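You operate a simulated robot arm through the tools that you are given. There is no shell and no other tool.

The job below is to be done with a simulated two-armed robot. You get a single attempt, and the scene is never put back.

## Task
Pick up the blue-cap intake tube with one hand, pass it to the other hand and put it on the cargo deck behind the purple buckle.

The check looks at the end state, three seconds after you hand in, the way a careful person would. Anything else that was tipped, shoved, dropped, spilled or broken makes it a failure. A push-on lid holds only when it is set on centred and level and pressed home; a screw cap is set on level and turned clockwise until tight.

## Robot
Two 7-joint arms with two-finger parallel grippers on one trunk, on a base that drives. Base frame: it is fixed to the floor where the robot stands at the start and does not move with it; the origin is under the middle of the robot, x ahead of it, y to its left, z up. Units: m, degrees, N and s.
The left shoulder is at the start at [0.05, 0.161, 1.098], the right one opposite. With the tool pointing down near the work surface each hand reaches from about 0.24 to 0.68 m from the robot's upright axis, wherever it stands, measured 20 degrees to its own side. Places, roughly: blue-cap intake tube [-1.5, 3, 0.75]; cargo deck behind the purple buckle [-2.8, 4.4, 0.8]. Payload 3.43 kg a hand.
The tool frame of a hand sits at the grasp point between the pads (the TCP): z along the fingers, y along the line on which they close. The tips reach 0.03 m beyond it. The gripper opens to 0.094 m. The fingers are 0.028 m wide and 0.01 m thick; the gripper's body (0.05 by 0.096 m) begins 0.055 m behind the TCP.
Orientation is that of the tool frame in the base frame, as [roll, pitch, yaw] about the fixed x, y, z axes, in that order (R = Rz(yaw) Ry(pitch) Rx(roll)). With the fingers straight down and closing along the base's y, the tool's x points along the base's -x, its y along +y and its z along -z.

## Interface
- The arms move only by the tool send_rows. It takes "left_deltas", "right_deltas" or both (then of equal length, played together; a hand with none holds still); each is a list of rows, each a list of 7 numbers: the shift along the tool's x, y, z in m, then the turn, a rotation vector about the tool's x, y, z in degrees, then the finger opening in m, from 0 to 0.094. In form: [[x, y, z, ax, ay, az, gripper], ...]. A call has 1 to 20 rows; each row shifts and turns the commanded pose from where the row before left it, along the tool's axes as they then stand. A row lasts 0.2 s, in which the tool goes at most 0.05 m and 8.6 degrees; a call with a longer step from one row to the next is refused whole, and so is a gripper value outside its range. A pose out of reach is approached as far as the arm can. The call stops where the force on the tool passes 40 N (or 10 N more than at its start, if that is more) or the arm is blocked; 0.2 s more then pass. Each finger travels about 0.045 m/s and halts on what it meets, pressing with about 21 N; the grip force reading is that of the motor and also rises with nothing between the fingers. The clock runs only during rows and for 0.2 s after the last one: add rows that do not move to give the fingers time. The reply holds the time, the measured pose of the TCP, the force on the tool along the base axes, the opening and the grip force, in the units named above and with some noise, with the torque about the TCP (base axes, N m) and any sound that the robot's microphone picked up.
- Cameras (640 x 400 px; columns grow to the right, rows downward): "scene" is now at [0.1314, -0.0048, 1.2259]; the picture's right is [-0.03, -1.00, 0.00], its down [-0.51, 0.02, -0.86] and it looks along [0.86, -0.03, -0.51] (base axes); focal length 255 px, centre (320, 200). "left" rides on the left gripper at [0.076, -0.014, -0.103] in its tool frame; the picture's right is [0.18, 0.98, 0.00], its down [-0.75, 0.14, -0.64] and it looks along [-0.63, 0.12, 0.77] (tool axes); focal length 243 px, centre (320, 200). "right" rides on the right gripper at [0.076, 0.014, -0.103] in its tool frame; the picture's right is [-0.18, 0.98, 0.00], its down [-0.75, -0.14, -0.64] and it looks along [-0.63, -0.12, 0.77] (tool axes); focal length 243 px, centre (320, 200). There is no depth. A picture from a camera that has moved, and an enlarged one, comes with that camera's place and axes in the base frame and with its lens.
- snapshot(camera): a new picture of that camera. It takes no simulated time.
- lift_body(by): slides the trunk up (or, below 0, down) by that many m; the arms and the scene camera ride with it, the base frame stays. It gives what a move gives, with no picture.
- steer(legs): drives the robot by 1 to 6 legs, each [ahead, left, turn to the left] in m, m and degrees, along the robot's own axes; the way and the turn of a leg run together, so that a leg with both is an arc; at most 1.5 m and 180 degrees a leg. The arms and the cameras ride along, it lands a little off, and it stops where it bumps. It gives what a move gives.
- aim_head(pan, tilt): turns the head with the scene camera to pan (to the left, within 80 degrees either way) and tilt (down, from -29 to 69), counted from straight ahead of the robot. It gives what a move gives.
- enlarge(camera, box): a new picture of the part [left, top, right, bottom] of that camera's present view, enlarged. It takes no simulated time.
- hand_in(): hands the job in; it is judged then, once.

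Places have to be worked out from the pictures, the camera data and where the tool is seen. Open the grippers and draw the arms clear of the work before you hand the job in, unless the task says otherwise.

The tools are called after "Call:" as a command line: name --argument value ..., lists and objects as JSON in quotes. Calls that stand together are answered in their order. send_rows: Moves the arms, as the interface text tells. Its arguments: {"type":"object","properties":{"left_deltas":{"type":"array","items":{"type":"array","items":{"type":"number"}}},"right_deltas":{"type":"array","items":{"type":"array","items":{"type":"number"}}}},"required":[]} The other tools are called the same way: lift_body (by) slides the trunk up or down; steer (legs) drives the base; aim_head (pan, tilt) turns the head that bears the scene camera; snapshot (camera) takes a picture; enlarge (camera, box) takes an enlarged picture of a part of a camera's view; hand_in () hands the job in.

At the start:

```text
clock: 0.0
left_eef_pos: [0.388, 0.1299, 1.0634]
left_orientation: [180.0, 0.0, -179.9]
left_wrist_force: [-0.3, 0.1, 0.8]
left_torque: [-0.02, 0.0, 0.0]
left_width: 0.0941
left_gripper_force: 0.0
right_eef_pos: [0.3828, -0.1472, 1.0968]
right_orientation: [180.0, 0.0, 179.9]
right_wrist_force: [0.0, 0.2, 0.8]
right_torque: [-0.01, -0.02, -0.02]
right_width: 0.094
right_gripper_force: 0.1
trunk travel left (down, up): [-0.125, 0.142]
robot x, y, heading: [-0.001, -0.003, -0.2]
head pan, tilt: [-1.8, 30.7]
```

scene: 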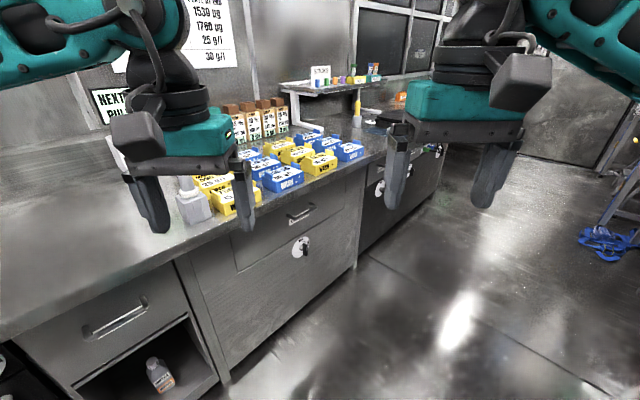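
right: 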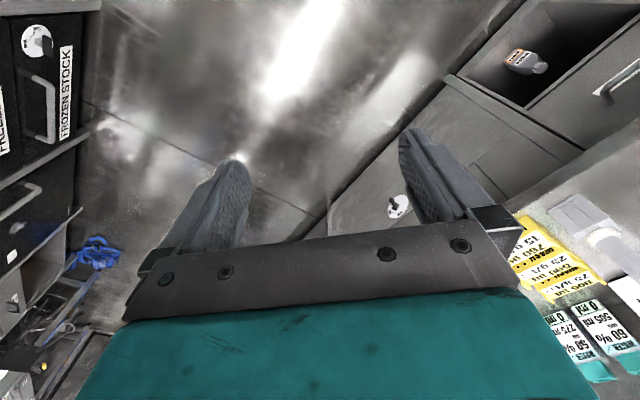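
left: 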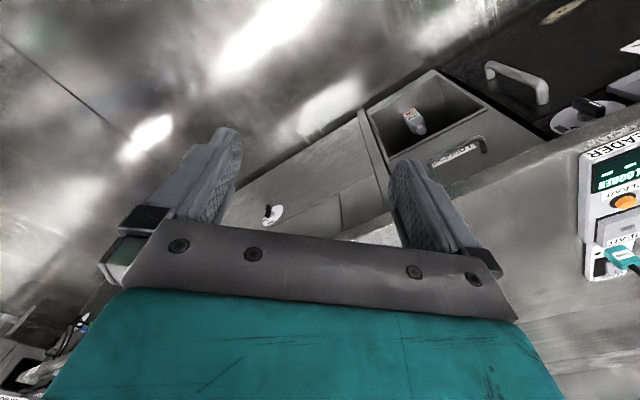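

The pictures show a lab bench to the front and left; the target is behind-left of me. I first look around with the head to find free floor.

Call:
aim_head --pan 80 --tilt 20

```text
clock: 1.6
left_eef_pos: [0.3899, 0.1306, 1.0637]
left_orientation: [-180.0, 0.0, -179.9]
left_wrist_force: [0.0, -0.1, 0.2]
left_torque: [0.01, 0.02, 0.03]
left_width: 0.094
left_gripper_force: 0.0
right_eef_pos: [0.3828, -0.1474, 1.098]
right_orientation: [-180.0, 0.0, -180.0]
right_wrist_force: [0.0, -0.5, 0.6]
right_torque: [0.0, 0.05, 0.0]
right_width: 0.0941
right_gripper_force: 0.1
trunk travel left (down, up): [-0.125, 0.142]
robot x, y, heading: [0.0031, -0.0003, -0.1]
head pan, tilt: [80.0, 20.0]
```

The head is turned to the left; I take a picture.

Call:
snapshot --camera "scene"

```text
taken
camera scene: at [0.0575, 0.0897, 1.2431], right [0.98, -0.17, 0.0], down [-0.06, -0.34, -0.94], along [0.16, 0.93, -0.34], focal length 255 px, centre (320, 200)
```

scene: 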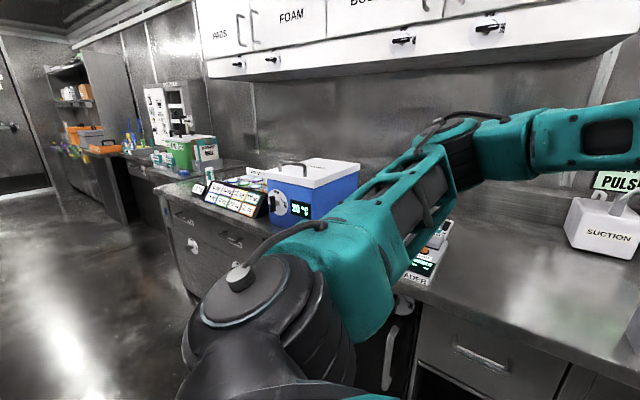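

The bench runs obliquely (about 130° direction) along my left. I look to the right and ahead too, to know the free space before driving.

Call:
aim_head --pan -80 --tilt 25

Call:
snapshot --camera "scene"

```text
clock: 4.0
left_eef_pos: [0.3898, 0.1295, 1.0637]
left_orientation: [-180.0, 0.1, -179.8]
left_wrist_force: [1.8, -0.3, 0.3]
left_torque: [-0.03, 0.01, 0.01]
left_width: 0.094
left_gripper_force: 0.0
right_eef_pos: [0.3818, -0.1468, 1.0959]
right_orientation: [180.0, 0.0, -180.0]
right_wrist_force: [-0.7, -0.4, -0.1]
right_torque: [-0.04, 0.01, -0.03]
right_width: 0.0938
right_gripper_force: 0.1
trunk travel left (down, up): [-0.125, 0.142]
robot x, y, heading: [-0.0004, 0.0008, -0.0]
head pan, tilt: [-80.0, 25.0]
```

```text
taken
camera scene: at [0.0573, -0.0927, 1.235], right [-0.98, -0.17, 0.0], down [-0.07, 0.42, -0.91], along [0.16, -0.89, -0.42], focal length 255 px, centre (320, 200)
```

scene: 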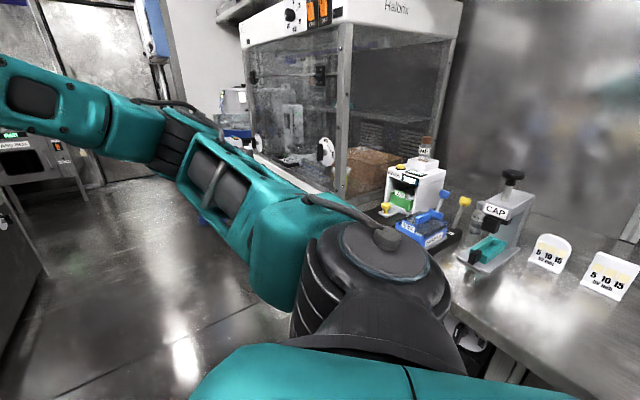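

The aisle runs diagonally between two benches, and my arms are above bench level. I raise the trunk for clearance, and the parallax lets me measure the bench height.

Call:
lift_body --by 0.14

Call:
snapshot --camera "scene"

```text
clock: 5.7
left_eef_pos: [0.3889, 0.1292, 1.204]
left_orientation: [180.0, 0.0, -179.8]
left_wrist_force: [0.6, -0.8, 0.1]
left_torque: [0.04, 0.03, 0.04]
left_width: 0.0943
left_gripper_force: 0.1
right_eef_pos: [0.3834, -0.1472, 1.237]
right_orientation: [-180.0, -0.1, -179.9]
right_wrist_force: [0.2, -0.5, 0.4]
right_torque: [-0.02, -0.01, 0.01]
right_width: 0.094
right_gripper_force: 0.0
trunk travel left (down, up): [-0.265, 0.002]
robot x, y, heading: [0.0005, 0.0007, -0.2]
head pan, tilt: [-80.0, 25.0]
```

```text
taken
camera scene: at [0.0574, -0.0927, 1.375], right [-0.98, -0.17, 0.0], down [-0.07, 0.42, -0.91], along [0.16, -0.89, -0.42], focal length 255 px, centre (320, 200)
```

scene: 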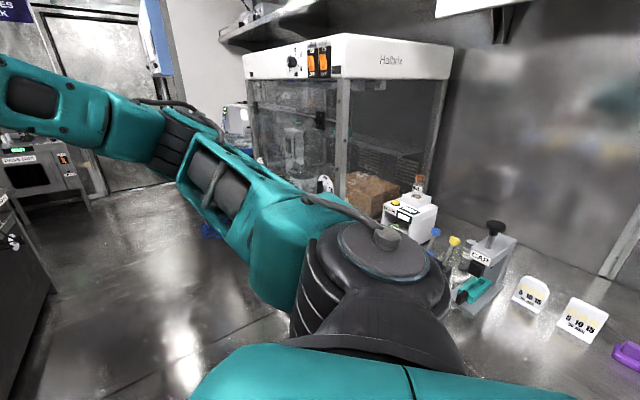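

The bench top comes out near z≈0.82, with objects up to about 1.03, and my fingertips are now near 1.17. I turn left in place in part and look again.

Call:
steer --legs '[[0, 0, 50]]'

Call:
aim_head --pan 78 --tilt 22

Call:
snapshot --camera "scene"

```text
clock: 8.3
left_eef_pos: [0.1484, 0.3821, 1.2037]
left_orientation: [180.0, 0.0, -129.6]
left_wrist_force: [-0.1, 0.3, -0.2]
left_torque: [0.0, -0.01, -0.03]
left_width: 0.0939
left_gripper_force: 0.1
right_eef_pos: [0.357, 0.2008, 1.2378]
right_orientation: [-179.9, 0.0, -129.7]
right_wrist_force: [0.7, 0.0, 0.6]
right_torque: [-0.02, -0.03, 0.01]
right_width: 0.0938
right_gripper_force: 0.0
trunk travel left (down, up): [-0.265, 0.002]
robot x, y, heading: [0.0015, 0.0004, 50.5]
head pan, tilt: [-80.0, 25.0]
```

```text
clock: 10.8
left_eef_pos: [0.1482, 0.3831, 1.2025]
left_orientation: [180.0, 0.0, -129.5]
left_wrist_force: [-0.4, -0.3, -0.5]
left_torque: [0.01, 0.01, -0.01]
left_width: 0.0939
left_gripper_force: 0.1
right_eef_pos: [0.3576, 0.2004, 1.2368]
right_orientation: [180.0, 0.0, -129.7]
right_wrist_force: [1.3, -0.1, -0.7]
right_torque: [0.02, 0.0, -0.02]
right_width: 0.0937
right_gripper_force: 0.1
trunk travel left (down, up): [-0.265, 0.002]
robot x, y, heading: [0.0002, -0.0008, 49.9]
head pan, tilt: [78.0, 22.0]
```

```text
taken
camera scene: at [-0.0307, 0.1016, 1.3799], right [0.78, 0.62, 0.0], down [0.23, -0.29, -0.93], along [-0.57, 0.73, -0.37], focal length 255 px, centre (320, 200)
```

scene: 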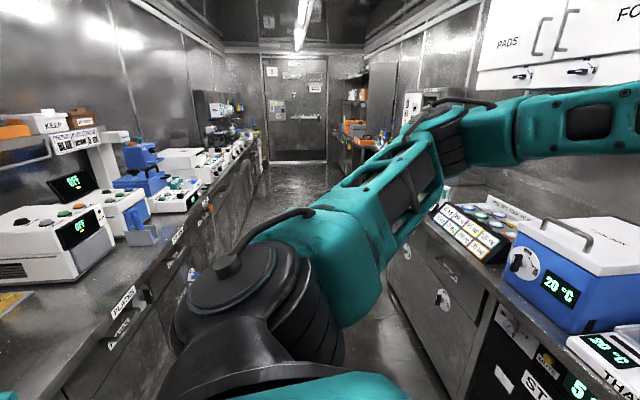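

The aisle runs along about 133°, with the tube on its right bench some 3.2 m down. I turn to face along the aisle.

Call:
steer --legs '[[0, 0, 45], [0, 0, 38]]'

Call:
aim_head --pan 0 --tilt 15

Call:
snapshot --camera "scene"

```text
clock: 15.0
left_eef_pos: [-0.3586, 0.198, 1.2037]
left_orientation: [180.0, 0.0, -47.5]
left_wrist_force: [0.0, 0.1, -0.6]
left_torque: [0.0, 0.0, 0.02]
left_width: 0.0939
left_gripper_force: 0.1
right_eef_pos: [-0.1501, 0.3835, 1.2377]
right_orientation: [179.9, 0.1, -47.7]
right_wrist_force: [-0.4, 0.3, 0.1]
right_torque: [0.01, 0.01, 0.01]
right_width: 0.0939
right_gripper_force: 0.0
trunk travel left (down, up): [-0.265, 0.002]
robot x, y, heading: [-0.0001, -0.0019, 132.5]
head pan, tilt: [78.0, 22.0]
```

```text
clock: 16.5
left_eef_pos: [-0.3584, 0.1986, 1.2037]
left_orientation: [179.9, 0.0, -47.5]
left_wrist_force: [0.5, 0.3, -0.5]
left_torque: [-0.02, 0.03, 0.01]
left_width: 0.0941
left_gripper_force: 0.1
right_eef_pos: [-0.1485, 0.3808, 1.2356]
right_orientation: [-179.9, -0.1, -47.6]
right_wrist_force: [0.1, 0.0, 0.2]
right_torque: [0.01, 0.04, 0.0]
right_width: 0.0944
right_gripper_force: 0.1
trunk travel left (down, up): [-0.265, 0.002]
robot x, y, heading: [-0.0052, 0.0007, 132.5]
head pan, tilt: [0.0, 15.0]
```

```text
taken
camera scene: at [-0.0887, 0.0965, 1.3913], right [0.74, 0.67, 0.0], down [0.17, -0.19, -0.97], along [-0.65, 0.71, -0.26], focal length 255 px, centre (320, 200)
```

scene: 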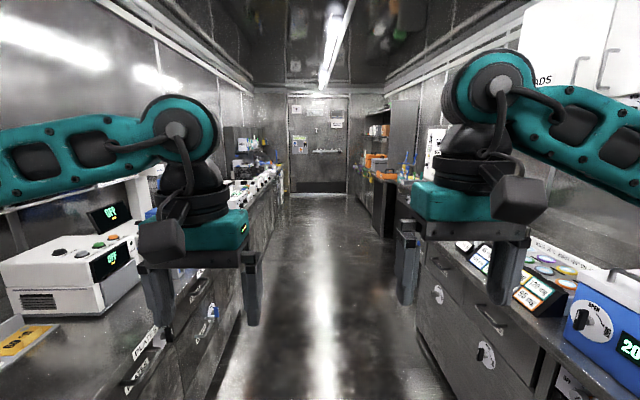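

The aisle is free ahead with the arms well inside it. I drive 1.4 m ahead and look to the right bench.

Call:
steer --legs '[[1.4, 0, 0]]'

Call:
aim_head --pan -20 --tilt 20

Call:
snapshot --camera "scene"

```text
clock: 23.5
left_eef_pos: [-1.3004, 1.2262, 1.2035]
left_orientation: [180.0, -0.1, -47.3]
left_wrist_force: [-0.2, 0.4, -0.3]
left_torque: [0.01, -0.01, 0.0]
left_width: 0.094
left_gripper_force: 0.0
right_eef_pos: [-1.0936, 1.4083, 1.2369]
right_orientation: [180.0, 0.0, -47.4]
right_wrist_force: [-0.2, 0.4, 0.1]
right_torque: [-0.03, 0.01, -0.01]
right_width: 0.0942
right_gripper_force: 0.0
trunk travel left (down, up): [-0.265, 0.002]
robot x, y, heading: [-0.9434, 1.0308, 132.5]
head pan, tilt: [0.0, 15.0]
```

```text
clock: 24.3
left_eef_pos: [-1.3018, 1.2276, 1.2036]
left_orientation: [-180.0, -0.1, -47.3]
left_wrist_force: [0.3, 0.3, -0.5]
left_torque: [0.02, 0.07, 0.01]
left_width: 0.0937
left_gripper_force: 0.1
right_eef_pos: [-1.0926, 1.4102, 1.2355]
right_orientation: [180.0, 0.0, -47.5]
right_wrist_force: [0.1, -0.5, 0.4]
right_torque: [-0.01, -0.01, 0.02]
right_width: 0.0939
right_gripper_force: 0.0
trunk travel left (down, up): [-0.265, 0.002]
robot x, y, heading: [-0.9422, 1.0318, 132.7]
head pan, tilt: [-20.0, 20.0]
```

```text
taken
camera scene: at [-1.0042, 1.1423, 1.3831], right [0.92, 0.38, 0.0], down [0.13, -0.32, -0.94], along [-0.36, 0.87, -0.34], focal length 255 px, centre (320, 200)
```

scene: 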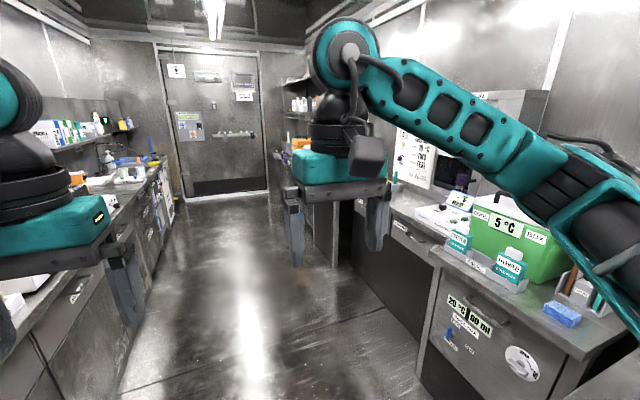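

The tube's place is hidden behind the right gripper. I drive another 1.0 m and look to the right.

Call:
steer --legs '[[1.0, 0, 0]]'

Call:
aim_head --pan -50 --tilt 30

Call:
snapshot --camera "scene"

```text
clock: 29.5
left_eef_pos: [-1.9855, 1.9465, 1.2042]
left_orientation: [180.0, 0.0, -46.2]
left_wrist_force: [-0.6, -0.2, -0.3]
left_torque: [0.0, 0.0, 0.03]
left_width: 0.0941
left_gripper_force: 0.0
right_eef_pos: [-1.7825, 2.1328, 1.2362]
right_orientation: [-179.9, 0.0, -46.3]
right_wrist_force: [-0.2, -0.2, 0.3]
right_torque: [-0.01, -0.02, 0.0]
right_width: 0.094
right_gripper_force: 0.1
trunk travel left (down, up): [-0.265, 0.002]
robot x, y, heading: [-1.6244, 1.7548, 133.9]
head pan, tilt: [-20.0, 20.0]
```

```text
clock: 30.4
left_eef_pos: [-1.9857, 1.9463, 1.2047]
left_orientation: [-179.9, 0.0, -46.2]
left_wrist_force: [0.7, 0.3, 0.6]
left_torque: [0.02, 0.0, 0.02]
left_width: 0.0942
left_gripper_force: 0.1
right_eef_pos: [-1.7823, 2.1346, 1.2358]
right_orientation: [-180.0, 0.0, -46.3]
right_wrist_force: [-0.5, 0.1, 0.0]
right_torque: [0.0, 0.0, 0.02]
right_width: 0.0941
right_gripper_force: 0.0
trunk travel left (down, up): [-0.265, 0.002]
robot x, y, heading: [-1.6241, 1.7587, 133.5]
head pan, tilt: [-50.0, 30.0]
```

```text
taken
camera scene: at [-1.6404, 1.8722, 1.3671], right [0.99, -0.11, 0.0], down [-0.05, -0.5, -0.87], along [0.09, 0.86, -0.5], focal length 255 px, centre (320, 200)
```

scene: 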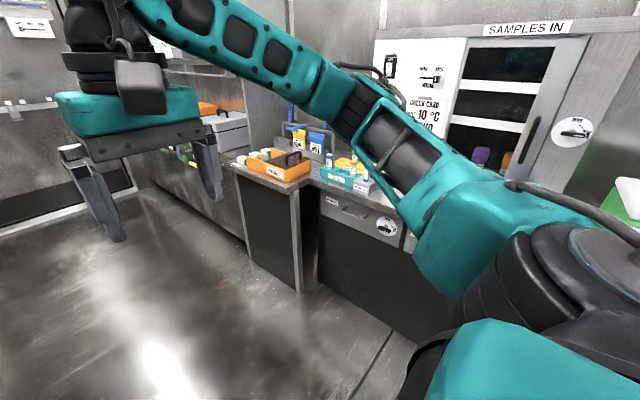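

The tube should be near pixel (323,193), by the teal rack on the right bench. I enlarge that part.

Call:
enlarge --camera "scene" --box '[220, 80, 440, 230]'

```text
2.67 times, centred on (330, 155) of scene
camera zoom: at [-1.6404, 1.8722, 1.3671], right [0.99, -0.11, 0.0], down [-0.05, -0.5, -0.87], along [0.09, 0.86, -0.5], focal length 680 px, centre (293, 320)
```

zoom: 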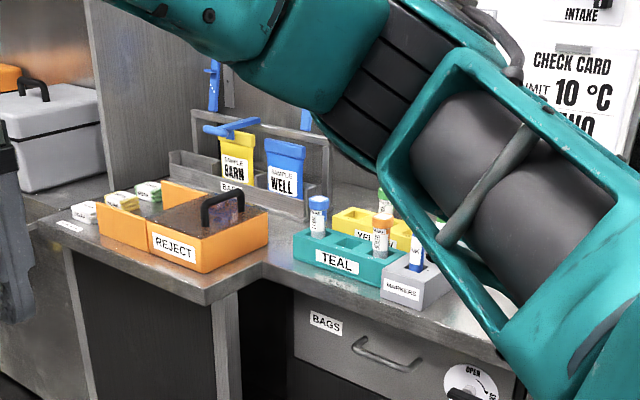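

The teal rack holds the blue-cap tube at its left end (a blue marker sits in the marker block nearby – not that). I drive on 0.55 m to come abreast of it and look toward the deck.

Call:
steer --legs '[[0.55, 0, 0]]'

Call:
aim_head --pan -20 --tilt 20

Call:
snapshot --camera "scene"

```text
clock: 33.6
left_eef_pos: [-2.3619, 2.3388, 1.2039]
left_orientation: [180.0, 0.0, -46.3]
left_wrist_force: [0.1, 0.1, 0.1]
left_torque: [-0.01, -0.03, 0.01]
left_width: 0.094
left_gripper_force: 0.0
right_eef_pos: [-2.1587, 2.5253, 1.2363]
right_orientation: [-180.0, 0.0, -46.3]
right_wrist_force: [0.3, -0.3, -1.0]
right_torque: [0.0, -0.02, -0.01]
right_width: 0.0939
right_gripper_force: 0.1
trunk travel left (down, up): [-0.265, 0.002]
robot x, y, heading: [-1.9966, 2.1499, 133.9]
head pan, tilt: [-50.0, 30.0]
```

```text
clock: 34.5
left_eef_pos: [-2.3626, 2.337, 1.2037]
left_orientation: [-180.0, 0.0, -46.1]
left_wrist_force: [0.2, 0.3, 0.7]
left_torque: [0.02, 0.01, 0.0]
left_width: 0.0939
left_gripper_force: 0.0
right_eef_pos: [-2.1574, 2.5256, 1.2363]
right_orientation: [179.9, 0.0, -46.3]
right_wrist_force: [-0.4, 0.5, 0.1]
right_torque: [0.01, 0.04, -0.01]
right_width: 0.0939
right_gripper_force: 0.0
trunk travel left (down, up): [-0.265, 0.002]
robot x, y, heading: [-1.9997, 2.1491, 133.8]
head pan, tilt: [-20.0, 20.0]
```

```text
taken
camera scene: at [-2.0631, 2.2597, 1.3831], right [0.92, 0.4, 0.0], down [0.14, -0.31, -0.94], along [-0.38, 0.86, -0.34], focal length 255 px, centre (320, 200)
```

scene: 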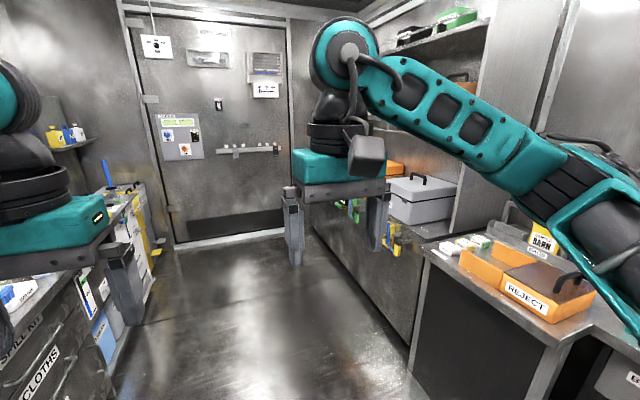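

The deck lies behind the right gripper in this view. I turn right so it shows between the arms.

Call:
steer --legs '[[0, 0, -25]]'

Call:
aim_head --pan 0 --tilt 20

Call:
snapshot --camera "scene"

Call:
enlarge --camera "scene" --box '[220, 120, 420, 245]'

```text
clock: 36.2
left_eef_pos: [-2.2449, 2.4756, 1.2042]
left_orientation: [-179.9, 0.0, -71.6]
left_wrist_force: [-0.1, 0.3, 0.1]
left_torque: [0.0, 0.02, -0.01]
left_width: 0.094
left_gripper_force: 0.1
right_eef_pos: [-1.9802, 2.5572, 1.2367]
right_orientation: [179.9, 0.0, -71.5]
right_wrist_force: [0.8, -0.5, -0.3]
right_torque: [-0.01, 0.01, 0.03]
right_width: 0.094
right_gripper_force: 0.1
trunk travel left (down, up): [-0.265, 0.002]
robot x, y, heading: [-2.0007, 2.1464, 108.3]
head pan, tilt: [-20.0, 20.0]
```

```text
clock: 37.0
left_eef_pos: [-2.2472, 2.4761, 1.2039]
left_orientation: [180.0, 0.0, -71.6]
left_wrist_force: [0.1, -0.9, -0.3]
left_torque: [0.02, -0.03, 0.02]
left_width: 0.0938
left_gripper_force: 0.1
right_eef_pos: [-1.9807, 2.5564, 1.2366]
right_orientation: [-180.0, -0.1, -71.6]
right_wrist_force: [0.2, -0.5, 0.0]
right_torque: [-0.01, 0.0, -0.01]
right_width: 0.0941
right_gripper_force: 0.1
trunk travel left (down, up): [-0.265, 0.002]
robot x, y, heading: [-2.0013, 2.148, 108.3]
head pan, tilt: [0.0, 20.0]
```

```text
taken
camera scene: at [-2.0398, 2.2719, 1.3831], right [0.95, 0.31, 0.0], down [0.11, -0.32, -0.94], along [-0.3, 0.89, -0.34], focal length 255 px, centre (320, 200)
```

scene: 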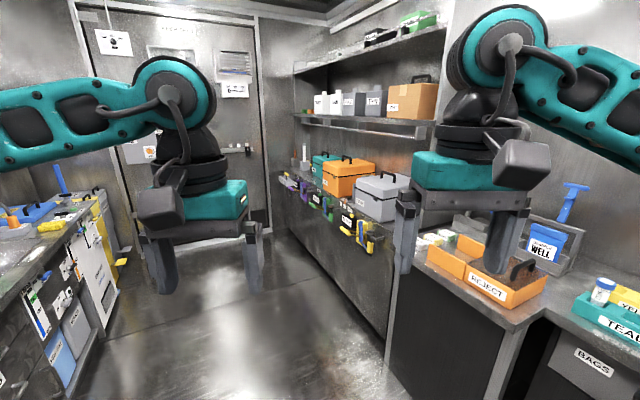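

```text
3.20 times, centred on (320, 182) of scene
camera zoom: at [-2.0398, 2.2719, 1.3831], right [0.95, 0.31, 0.0], down [0.11, -0.32, -0.94], along [-0.3, 0.89, -0.34], focal length 816 px, centre (320, 256)
```

zoom: 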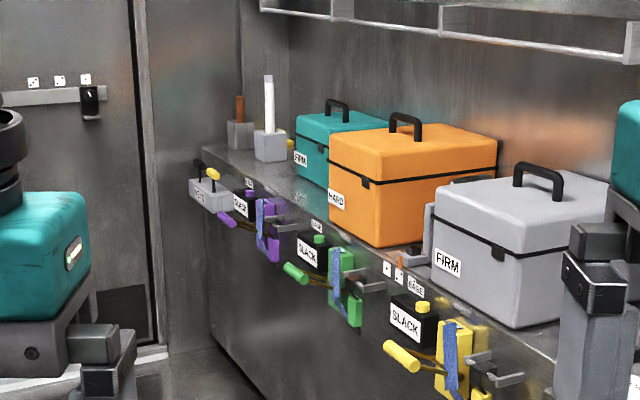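

Straps with purple, green and yellow buckles hang on the far bench's front, and the purple one is at the far end by the door. First the tube: I turn to face the bench and step sideways so the tube is to my right front.

Call:
steer --legs '[[0, 0, -65], [0, 0.42, 0]]'

Call:
aim_head --pan -10 --tilt 35

Call:
snapshot --camera "scene"

```text
clock: 44.1
left_eef_pos: [-2.1061, 2.8145, 1.2042]
left_orientation: [180.0, 0.0, -135.6]
left_wrist_force: [0.1, 0.3, 0.2]
left_torque: [0.05, -0.02, 0.0]
left_width: 0.0942
left_gripper_force: 0.0
right_eef_pos: [-1.9166, 2.614, 1.236]
right_orientation: [180.0, 0.0, -135.7]
right_wrist_force: [-0.1, -0.3, 0.0]
right_torque: [-0.02, -0.04, -0.03]
right_width: 0.094
right_gripper_force: 0.0
trunk travel left (down, up): [-0.265, 0.002]
robot x, y, heading: [-2.2953, 2.4494, 44.5]
head pan, tilt: [0.0, 20.0]
```

```text
clock: 44.9
left_eef_pos: [-2.106, 2.8156, 1.204]
left_orientation: [180.0, 0.1, -135.5]
left_wrist_force: [0.5, 1.1, 0.8]
left_torque: [0.02, -0.03, 0.0]
left_width: 0.0939
left_gripper_force: 0.0
right_eef_pos: [-1.9176, 2.6127, 1.236]
right_orientation: [-180.0, 0.0, -135.7]
right_wrist_force: [-0.1, 0.2, -0.9]
right_torque: [0.02, 0.01, 0.0]
right_width: 0.094
right_gripper_force: 0.1
trunk travel left (down, up): [-0.265, 0.002]
robot x, y, heading: [-2.2949, 2.4494, 44.7]
head pan, tilt: [-10.0, 35.0]
```

```text
taken
camera scene: at [-2.1906, 2.5262, 1.3593], right [0.57, -0.82, 0.0], down [-0.47, -0.32, -0.82], along [0.68, 0.46, -0.57], focal length 255 px, centre (320, 200)
```

scene: 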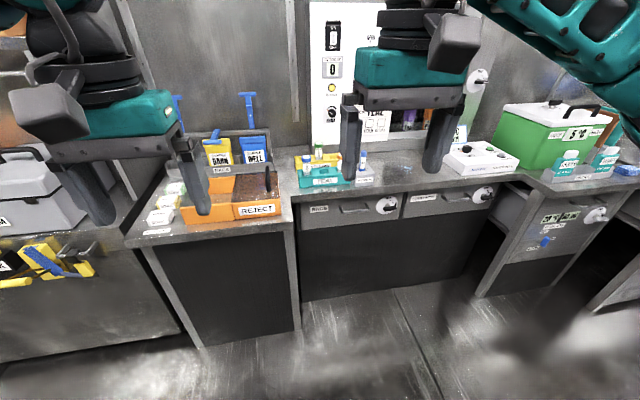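

I now face the bench with the teal rack ahead-right. I enlarge the rack area to see the tube properly and to triangulate it.

Call:
enlarge --camera "scene" --box '[260, 125, 400, 212]'

```text
4.57 times, centred on (330, 168) of scene
camera zoom: at [-2.1906, 2.5262, 1.3593], right [0.57, -0.82, 0.0], down [-0.47, -0.32, -0.82], along [0.68, 0.46, -0.57], focal length 1165 px, centre (274, 344)
```

zoom: 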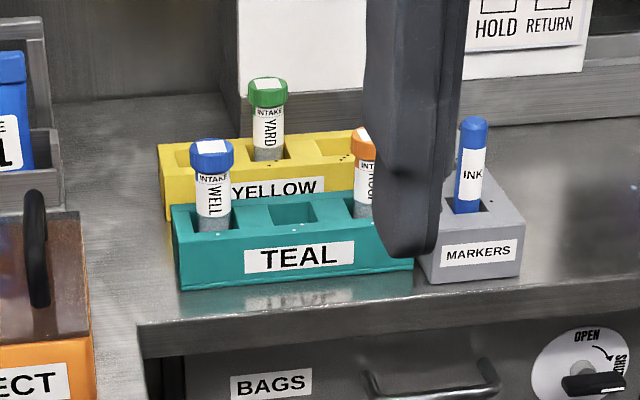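

Triangulating the two views puts the blue cap top at about (-1.457, 3.099, 0.918), the rack top near 0.85 and the bench near 0.80. I move ahead 0.48 m and 0.05 m left to bring it into the right hand's reach.

Call:
steer --legs '[[0.48, 0.05, 0]]'

Call:
aim_head --pan -10 --tilt 45

Call:
snapshot --camera "scene"

Call:
snapshot --camera "right"

```text
clock: 47.7
left_eef_pos: [-1.8046, 3.1869, 1.2038]
left_orientation: [-180.0, 0.1, -135.1]
left_wrist_force: [-0.6, 0.3, -0.2]
left_torque: [-0.02, 0.01, 0.01]
left_width: 0.0942
left_gripper_force: 0.1
right_eef_pos: [-1.6134, 2.9858, 1.2365]
right_orientation: [-179.9, -0.1, -135.2]
right_wrist_force: [0.1, 0.2, -0.4]
right_torque: [-0.02, 0.03, 0.03]
right_width: 0.0939
right_gripper_force: 0.0
trunk travel left (down, up): [-0.265, 0.002]
robot x, y, heading: [-1.9876, 2.8222, 44.9]
head pan, tilt: [-10.0, 35.0]
```

```text
clock: 48.4
left_eef_pos: [-1.8041, 3.185, 1.2028]
left_orientation: [-179.9, 0.1, -135.1]
left_wrist_force: [-0.5, -0.2, 0.7]
left_torque: [-0.01, 0.01, 0.02]
left_width: 0.0938
left_gripper_force: 0.1
right_eef_pos: [-1.614, 2.9856, 1.2373]
right_orientation: [180.0, 0.1, -135.2]
right_wrist_force: [0.7, -0.3, 0.2]
right_torque: [0.05, 0.0, 0.01]
right_width: 0.0938
right_gripper_force: 0.0
trunk travel left (down, up): [-0.265, 0.002]
robot x, y, heading: [-1.9861, 2.8217, 45.0]
head pan, tilt: [-10.0, 45.0]
```

```text
taken
camera scene: at [-1.893, 2.8925, 1.3445], right [0.57, -0.82, 0.0], down [-0.58, -0.4, -0.71], along [0.58, 0.4, -0.71], focal length 255 px, centre (320, 200)
```

scene: 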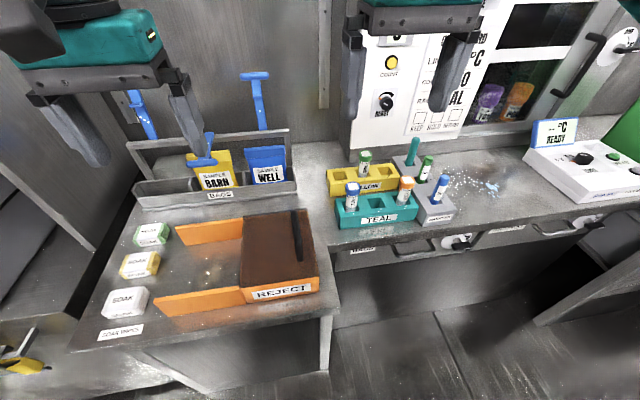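

```text
taken
camera right: at [-1.678, 2.9422, 1.3391], right [-0.56, 0.83, 0.0], down [0.63, 0.43, 0.64], along [0.53, 0.36, -0.77], focal length 243 px, centre (320, 200)
```

right: 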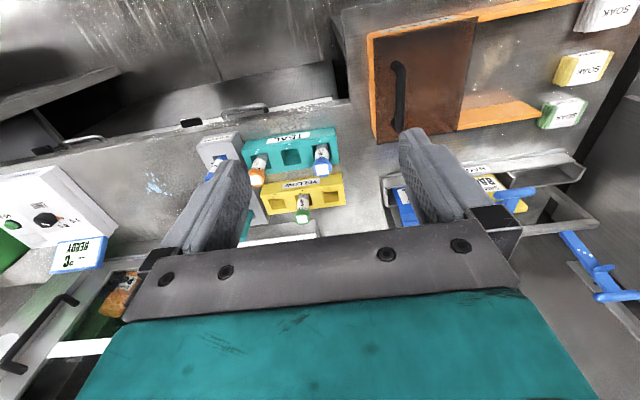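

Both cameras see the rack now. I enlarge the tube in both views to refine its place.

Call:
enlarge --camera "scene" --box '[310, 130, 470, 230]'

Call:
enlarge --camera "right" --box '[200, 110, 360, 210]'

```text
4.00 times, centred on (390, 180) of scene
camera zoom: at [-1.893, 2.8925, 1.3445], right [0.57, -0.82, 0.0], down [-0.58, -0.4, -0.71], along [0.58, 0.4, -0.71], focal length 1020 px, centre (40, 280)
```

zoom: 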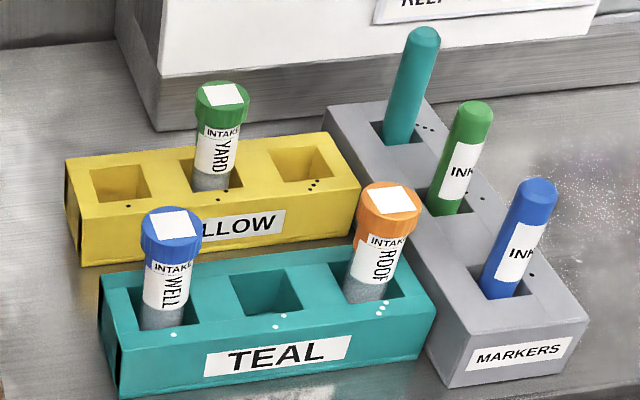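

```text
4.00 times, centred on (280, 160) of right
camera zoom: at [-1.678, 2.9422, 1.3391], right [-0.56, 0.83, 0.0], down [0.63, 0.43, 0.64], along [0.53, 0.36, -0.77], focal length 970 px, centre (480, 360)
```

zoom: 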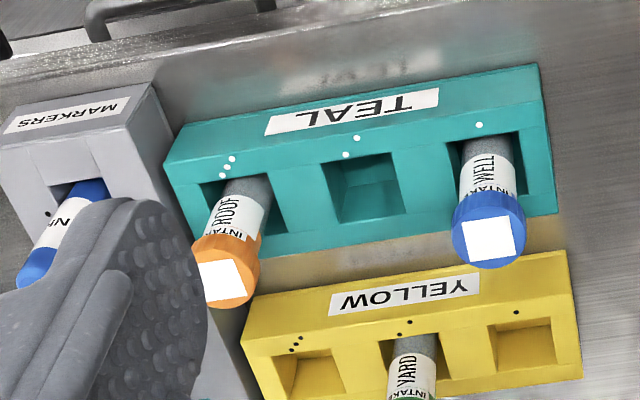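

Both new views agree: blue cap top at about (-1.456, 3.098, 0.918). I lower the trunk by 0.12 m so the arm works in its good range, then move the right hand over the tube.

Call:
lift_body --by -0.12

Call:
send_rows --right_deltas '[[-0.03, -0.005, 0, 0, 0, 0, 0.094], [-0.04, -0.006, 0, 0, 0, 0, 0.094], [-0.04, -0.006, 0, 0, 0, 0, 0.094], [-0.04, -0.006, 0, 0, 0, 0, 0.094], [-0.03, -0.005, 0, 0, 0, 0, 0.094], [-0.012, -0.003, 0, 0, 0, 0, 0.094], [0, 0, 0, 0, 0, 0, 0.094], [0, 0, 0, 0, 0, 0, 0.094]]'

Call:
snapshot --camera "right"

```text
clock: 49.9
left_eef_pos: [-1.8048, 3.1856, 1.0841]
left_orientation: [180.0, 0.1, -135.1]
left_wrist_force: [0.0, -0.2, 0.1]
left_torque: [-0.02, -0.03, 0.02]
left_width: 0.0943
left_gripper_force: 0.0
right_eef_pos: [-1.6153, 2.9844, 1.1172]
right_orientation: [179.9, -0.1, -135.3]
right_wrist_force: [-0.4, -1.0, -0.5]
right_torque: [0.02, 0.0, 0.0]
right_width: 0.0941
right_gripper_force: 0.2
trunk travel left (down, up): [-0.145, 0.122]
robot x, y, heading: [-1.9856, 2.8215, 45.0]
head pan, tilt: [-10.0, 45.0]
```

```text
clock: 51.7
left_eef_pos: [-1.8057, 3.1859, 1.0837]
left_orientation: [180.0, 0.0, -135.1]
left_wrist_force: [-0.5, -0.1, 0.3]
left_torque: [0.0, -0.01, 0.01]
left_width: 0.0941
left_gripper_force: 0.1
right_eef_pos: [-1.4565, 3.0995, 1.1158]
right_orientation: [180.0, 0.0, -135.1]
right_wrist_force: [-0.2, -0.8, -0.4]
right_torque: [0.01, -0.02, 0.0]
right_width: 0.0943
right_gripper_force: 0.1
trunk travel left (down, up): [-0.145, 0.122]
robot x, y, heading: [-1.9892, 2.8202, 44.4]
head pan, tilt: [-10.0, 45.0]
```

```text
taken
camera right: at [-1.5191, 3.0561, 1.2182], right [-0.56, 0.83, 0.0], down [0.63, 0.43, 0.64], along [0.53, 0.36, -0.77], focal length 243 px, centre (320, 200)
```

right: 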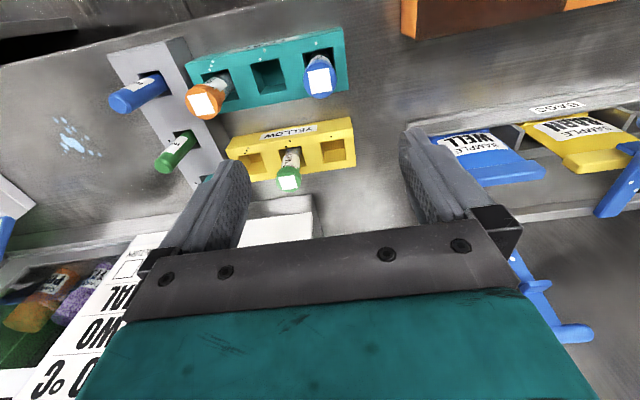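

The hand is roughly over the tube; I enlarge the wrist view to check the fine alignment.

Call:
enlarge --camera "right" --box '[240, 30, 400, 130]'

```text
4.00 times, centred on (320, 80) of right
camera zoom: at [-1.5191, 3.0561, 1.2182], right [-0.56, 0.83, 0.0], down [0.63, 0.43, 0.64], along [0.53, 0.36, -0.77], focal length 970 px, centre (320, 680)
```

zoom: 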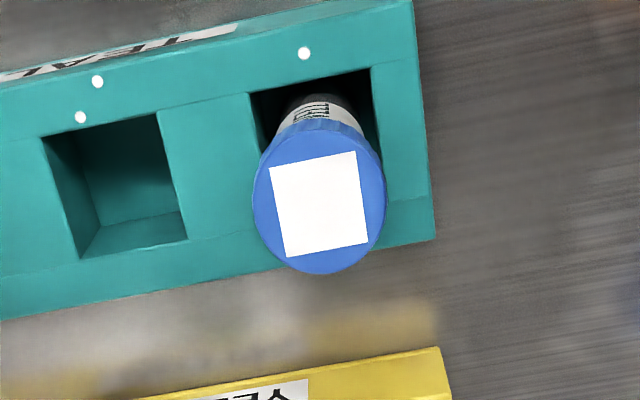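

The aim is within about 2 mm of the cap axis. I descend to near the cap in steps, with the gripper open.

Call:
send_rows --right_deltas '[[0.002, 0, 0.03, 0, 0, 0, 0.094], [0, 0, 0.04, 0, 0, 0, 0.094], [0, 0, 0.04, 0, 0, 0, 0.094], [0, 0, 0.03, 0, 0, 0, 0.094], [0, 0, 0.02, 0, 0, 0, 0.094], [0, 0, 0, 0, 0, 0, 0.094], [0, 0, 0, 0, 0, 0, 0.094]]'

Call:
snapshot --camera "right"

Call:
enlarge --camera "scene" --box '[280, 80, 480, 205]'

```text
clock: 53.3
left_eef_pos: [-1.8053, 3.1863, 1.0835]
left_orientation: [180.0, 0.0, -135.1]
left_wrist_force: [-0.8, 0.4, -0.3]
left_torque: [0.01, 0.01, -0.01]
left_width: 0.0939
left_gripper_force: 0.1
right_eef_pos: [-1.4576, 3.0957, 0.9552]
right_orientation: [-180.0, 0.1, -135.1]
right_wrist_force: [1.0, -0.1, -0.6]
right_torque: [-0.02, -0.01, -0.04]
right_width: 0.0937
right_gripper_force: 0.1
trunk travel left (down, up): [-0.145, 0.122]
robot x, y, heading: [-1.987, 2.8144, 44.9]
head pan, tilt: [-10.0, 45.0]
```

```text
taken
camera right: at [-1.5207, 3.0529, 1.058], right [-0.56, 0.83, 0.0], down [0.63, 0.43, 0.64], along [0.53, 0.36, -0.77], focal length 243 px, centre (320, 200)
```

right: 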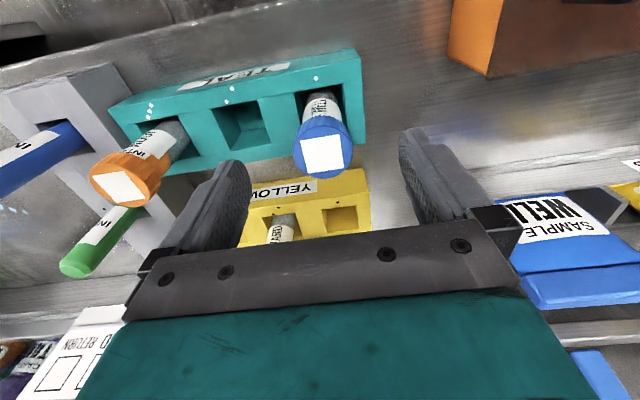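

```text
3.20 times, centred on (380, 142) of scene
camera zoom: at [-1.8929, 2.8926, 1.2245], right [0.57, -0.82, 0.0], down [-0.58, -0.4, -0.71], along [0.58, 0.4, -0.71], focal length 816 px, centre (128, 384)
```

zoom: 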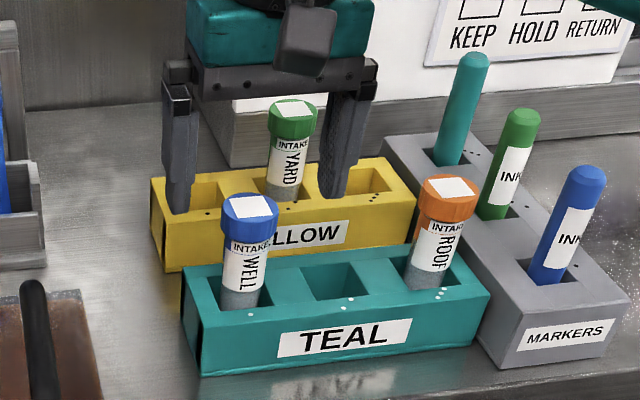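

The cap is centred between the fingers in the wrist view (expected at row 153, seen at 153). I go down the last 5.5 cm to put the pads around the cap.

Call:
send_rows --right_deltas '[[0, 0.001, 0.02, 0, 0, 0, 0.094], [0, 0, 0.02, 0, 0, 0, 0.094], [0, 0, 0.013, 0, 0, 0, 0.094], [0, 0, 0, 0, 0, 0, 0.094], [0, 0, 0, 0, 0, 0, 0.094]]'

Call:
snapshot --camera "right"

Call:
enlarge --camera "scene" --box '[280, 80, 480, 205]'

```text
clock: 54.5
left_eef_pos: [-1.8057, 3.186, 1.0839]
left_orientation: [-180.0, 0.1, -135.2]
left_wrist_force: [0.1, 0.0, 0.4]
left_torque: [0.0, 0.02, 0.0]
left_width: 0.0941
left_gripper_force: 0.1
right_eef_pos: [-1.4575, 3.098, 0.9022]
right_orientation: [179.9, 0.0, -135.3]
right_wrist_force: [0.4, 0.1, 1.0]
right_torque: [-0.02, 0.0, -0.03]
right_width: 0.094
right_gripper_force: 0.0
trunk travel left (down, up): [-0.145, 0.122]
robot x, y, heading: [-1.9886, 2.8208, 45.0]
head pan, tilt: [-10.0, 45.0]
```

```text
taken
camera right: at [-1.521, 3.0544, 1.0051], right [-0.56, 0.83, 0.0], down [0.63, 0.43, 0.64], along [0.53, 0.36, -0.77], focal length 243 px, centre (320, 200)
```

right: 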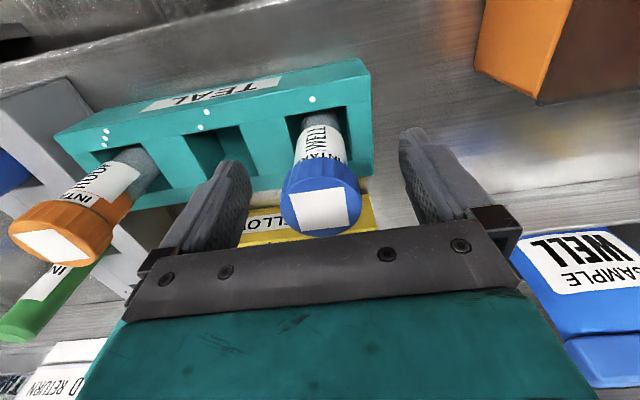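

```text
3.20 times, centred on (380, 142) of scene
camera zoom: at [-1.8929, 2.8926, 1.2245], right [0.57, -0.82, 0.0], down [-0.58, -0.4, -0.71], along [0.58, 0.4, -0.71], focal length 816 px, centre (128, 384)
```

zoom: 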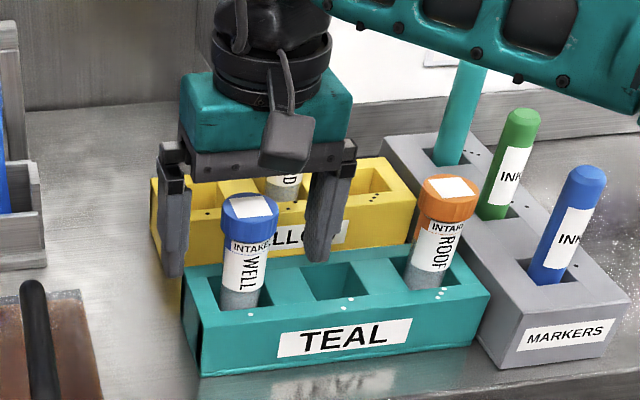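

The cap sits centred between the pads in both views. I close the right gripper.

Call:
send_rows --right_deltas '[[0, 0, 0, 0, 0, 0, 0.07], [0, 0, 0, 0, 0, 0, 0.05], [0, 0, 0, 0, 0, 0, 0.02], [0, 0, 0, 0, 0, 0, 0.02], [0, 0, 0, 0, 0, 0, 0.02], [0, 0, 0, 0, 0, 0, 0.02], [0, 0, 0, 0, 0, 0, 0.02]]'

Call:
snapshot --camera "right"

```text
clock: 56.1
left_eef_pos: [-1.8049, 3.1859, 1.0837]
left_orientation: [179.9, 0.0, -135.1]
left_wrist_force: [-0.1, -0.2, -1.1]
left_torque: [0.0, 0.01, 0.0]
left_width: 0.0937
left_gripper_force: 0.0
right_eef_pos: [-1.4566, 3.0978, 0.9019]
right_orientation: [180.0, 0.0, -135.2]
right_wrist_force: [-0.1, 0.8, -0.6]
right_torque: [0.0, -0.01, 0.02]
right_width: 0.0368
right_gripper_force: 20.9
trunk travel left (down, up): [-0.145, 0.122]
robot x, y, heading: [-1.987, 2.8228, 45.0]
head pan, tilt: [-10.0, 45.0]
```

```text
taken
camera right: at [-1.521, 3.0544, 1.0053], right [-0.56, 0.83, 0.0], down [0.63, 0.43, 0.64], along [0.53, 0.36, -0.77], focal length 243 px, centre (320, 200)
```

right: 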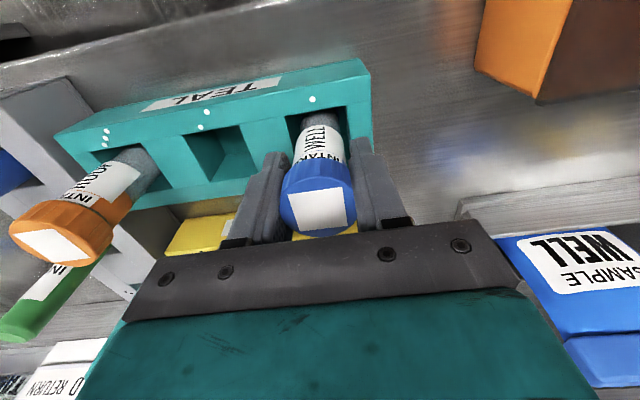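

The cap is held at 36.8 mm with 21 N. I lift straight up out of the slot.

Call:
send_rows --right_deltas '[[0, 0, -0.015, 0, 0, 0, 0.02], [0, 0, -0.025, 0, 0, 0, 0.02], [0, 0, -0.025, 0, 0, 0, 0.02], [0, 0, -0.03, 0, 0, 0, 0.02], [0, 0, -0.03, 0, 0, 0, 0.02], [0, 0, -0.03, 0, 0, 0, 0.02], [0, 0, -0.03, 0, 0, 0, 0.02], [0, 0, 0, 0, 0, 0, 0.02], [0, 0, 0, 0, 0, 0, 0.02]]'

Call:
snapshot --camera "right"

Call:
snapshot --camera "scene"

```text
clock: 58.1
left_eef_pos: [-1.8059, 3.186, 1.0833]
left_orientation: [180.0, 0.0, -135.0]
left_wrist_force: [-0.5, -0.7, 0.7]
left_torque: [0.0, 0.0, 0.03]
left_width: 0.0939
left_gripper_force: 0.2
right_eef_pos: [-1.459, 3.0992, 1.0891]
right_orientation: [-180.0, 0.0, -135.2]
right_wrist_force: [-0.1, 0.2, -0.3]
right_torque: [0.01, 0.02, 0.02]
right_width: 0.0372
right_gripper_force: 21.3
trunk travel left (down, up): [-0.145, 0.122]
robot x, y, heading: [-1.9905, 2.8172, 44.9]
head pan, tilt: [-10.0, 45.0]
```

```text
taken
camera right: at [-1.5215, 3.0562, 1.1915], right [-0.56, 0.83, 0.0], down [0.63, 0.43, 0.64], along [0.53, 0.36, -0.77], focal length 243 px, centre (320, 200)
```

right: 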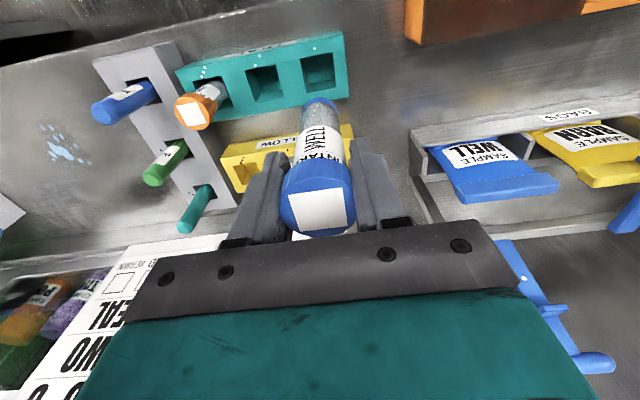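

```text
taken
camera scene: at [-1.8929, 2.8926, 1.2245], right [0.57, -0.82, 0.0], down [-0.58, -0.4, -0.71], along [0.58, 0.4, -0.71], focal length 255 px, centre (320, 200)
```

scene: 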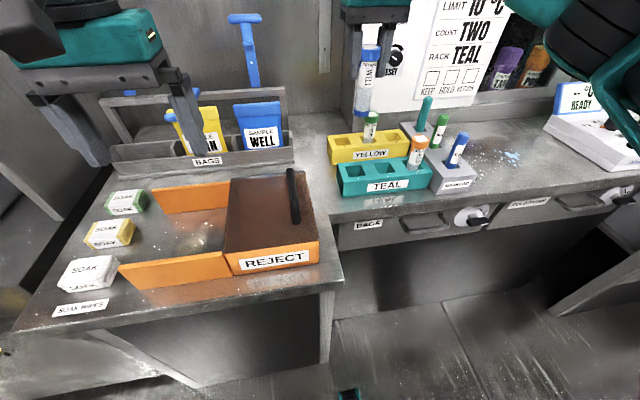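

The tube is out of the rack. I enlarge to see its length and bottom shape.

Call:
enlarge --camera "scene" --box '[310, 10, 438, 90]'

Call:
enlarge --camera "right" --box '[240, 80, 400, 250]'

```text
5.00 times, centred on (374, 50) of scene
camera zoom: at [-1.8929, 2.8926, 1.2245], right [0.57, -0.82, 0.0], down [-0.58, -0.4, -0.71], along [0.58, 0.4, -0.71], focal length 1274 px, centre (50, 950)
```

zoom: 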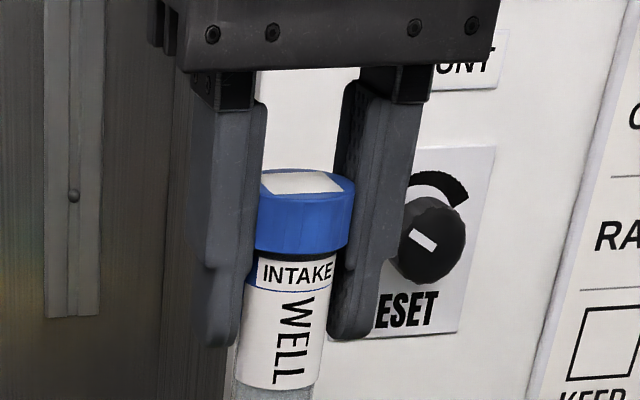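

```text
2.35 times, centred on (320, 165) of right
camera zoom: at [-1.5215, 3.0562, 1.1915], right [-0.56, 0.83, 0.0], down [0.63, 0.43, 0.64], along [0.53, 0.36, -0.77], focal length 571 px, centre (320, 282)
```

zoom: 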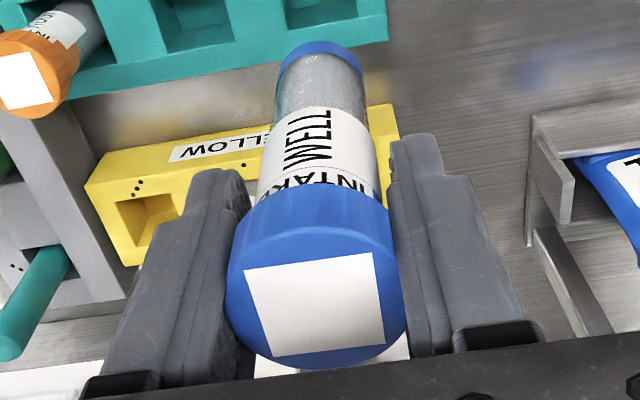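

I check the lower end of the tube.

Call:
enlarge --camera "scene" --box '[310, 40, 438, 140]'

```text
4.00 times, centred on (374, 90) of scene
camera zoom: at [-1.8929, 2.8926, 1.2245], right [0.57, -0.82, 0.0], down [-0.58, -0.4, -0.71], along [0.58, 0.4, -0.71], focal length 1020 px, centre (104, 640)
```

zoom: 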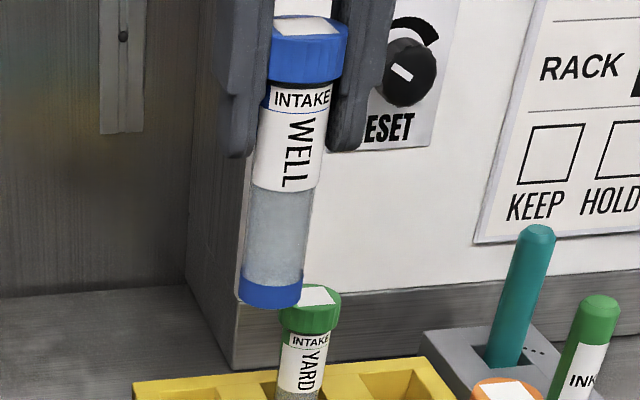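

The tube is a flat-bottomed cylinder about 0.113 m long, held by the cap. I draw the right hand back a little, then back away from the bench and move left toward the deck to inspect it.

Call:
send_rows --right_deltas '[[0.03, 0, -0.01, 0, 0, 0, 0.02], [0.04, 0, -0.01, 0, 0, 0, 0.02], [0.04, 0, -0.01, 0, 0, 0, 0.02], [0.03, 0, -0.01, 0, 0, 0, 0.02], [0.02, 0, -0.01, 0, 0, 0, 0.02], [0, 0, 0, 0, 0, 0, 0.02]]'

Call:
steer --legs '[[-0.42, 0, 0], [0, 1.2, 0]]'

Call:
aim_head --pan 10 --tilt 30

Call:
snapshot --camera "scene"

```text
clock: 59.5
left_eef_pos: [-1.8058, 3.1855, 1.0841]
left_orientation: [-180.0, 0.0, -135.1]
left_wrist_force: [0.7, 0.4, -0.3]
left_torque: [0.03, -0.01, 0.0]
left_width: 0.0941
left_gripper_force: 0.0
right_eef_pos: [-1.5686, 2.985, 1.1391]
right_orientation: [180.0, 0.0, -135.2]
right_wrist_force: [-0.5, -0.2, 0.4]
right_torque: [0.02, 0.02, -0.03]
right_width: 0.0368
right_gripper_force: 21.2
trunk travel left (down, up): [-0.145, 0.122]
robot x, y, heading: [-1.9908, 2.8173, 45.1]
head pan, tilt: [-10.0, 45.0]
```

```text
clock: 72.5
left_eef_pos: [-2.9322, 3.7369, 1.0827]
left_orientation: [-180.0, 0.0, -136.3]
left_wrist_force: [-0.5, 0.0, 0.3]
left_torque: [0.0, -0.04, 0.02]
left_width: 0.094
left_gripper_force: 0.0
right_eef_pos: [-2.7016, 3.5327, 1.1389]
right_orientation: [-180.0, 0.0, -136.5]
right_wrist_force: [-0.3, -0.2, -0.1]
right_torque: [0.04, -0.02, -0.02]
right_width: 0.0369
right_gripper_force: 21.5
trunk travel left (down, up): [-0.145, 0.122]
robot x, y, heading: [-3.1215, 3.3764, 44.0]
head pan, tilt: [-10.0, 45.0]
```

```text
clock: 73.3
left_eef_pos: [-2.9319, 3.7379, 1.0833]
left_orientation: [-179.9, 0.1, -136.3]
left_wrist_force: [0.2, -0.6, 0.0]
left_torque: [-0.02, 0.01, 0.01]
left_width: 0.0939
left_gripper_force: 0.0
right_eef_pos: [-2.701, 3.5321, 1.1388]
right_orientation: [179.9, -0.1, -136.4]
right_wrist_force: [0.6, -0.7, -0.4]
right_torque: [0.02, 0.01, -0.01]
right_width: 0.0369
right_gripper_force: 21.5
trunk travel left (down, up): [-0.145, 0.122]
robot x, y, heading: [-3.1237, 3.3746, 43.6]
head pan, tilt: [10.0, 30.0]
```

```text
taken
camera scene: at [-3.0397, 3.4738, 1.247], right [0.81, -0.59, 0.0], down [-0.3, -0.4, -0.87], along [0.51, 0.7, -0.5], focal length 255 px, centre (320, 200)
```

scene: 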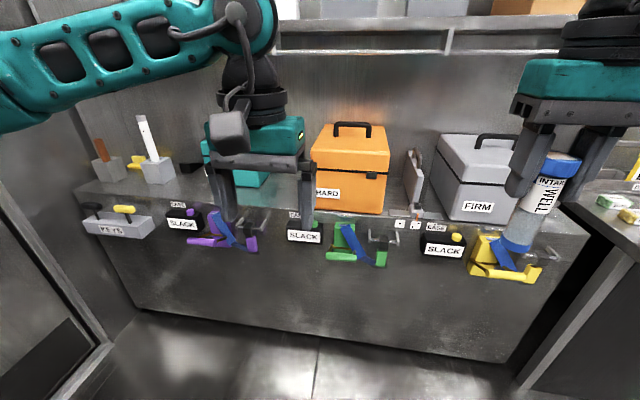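

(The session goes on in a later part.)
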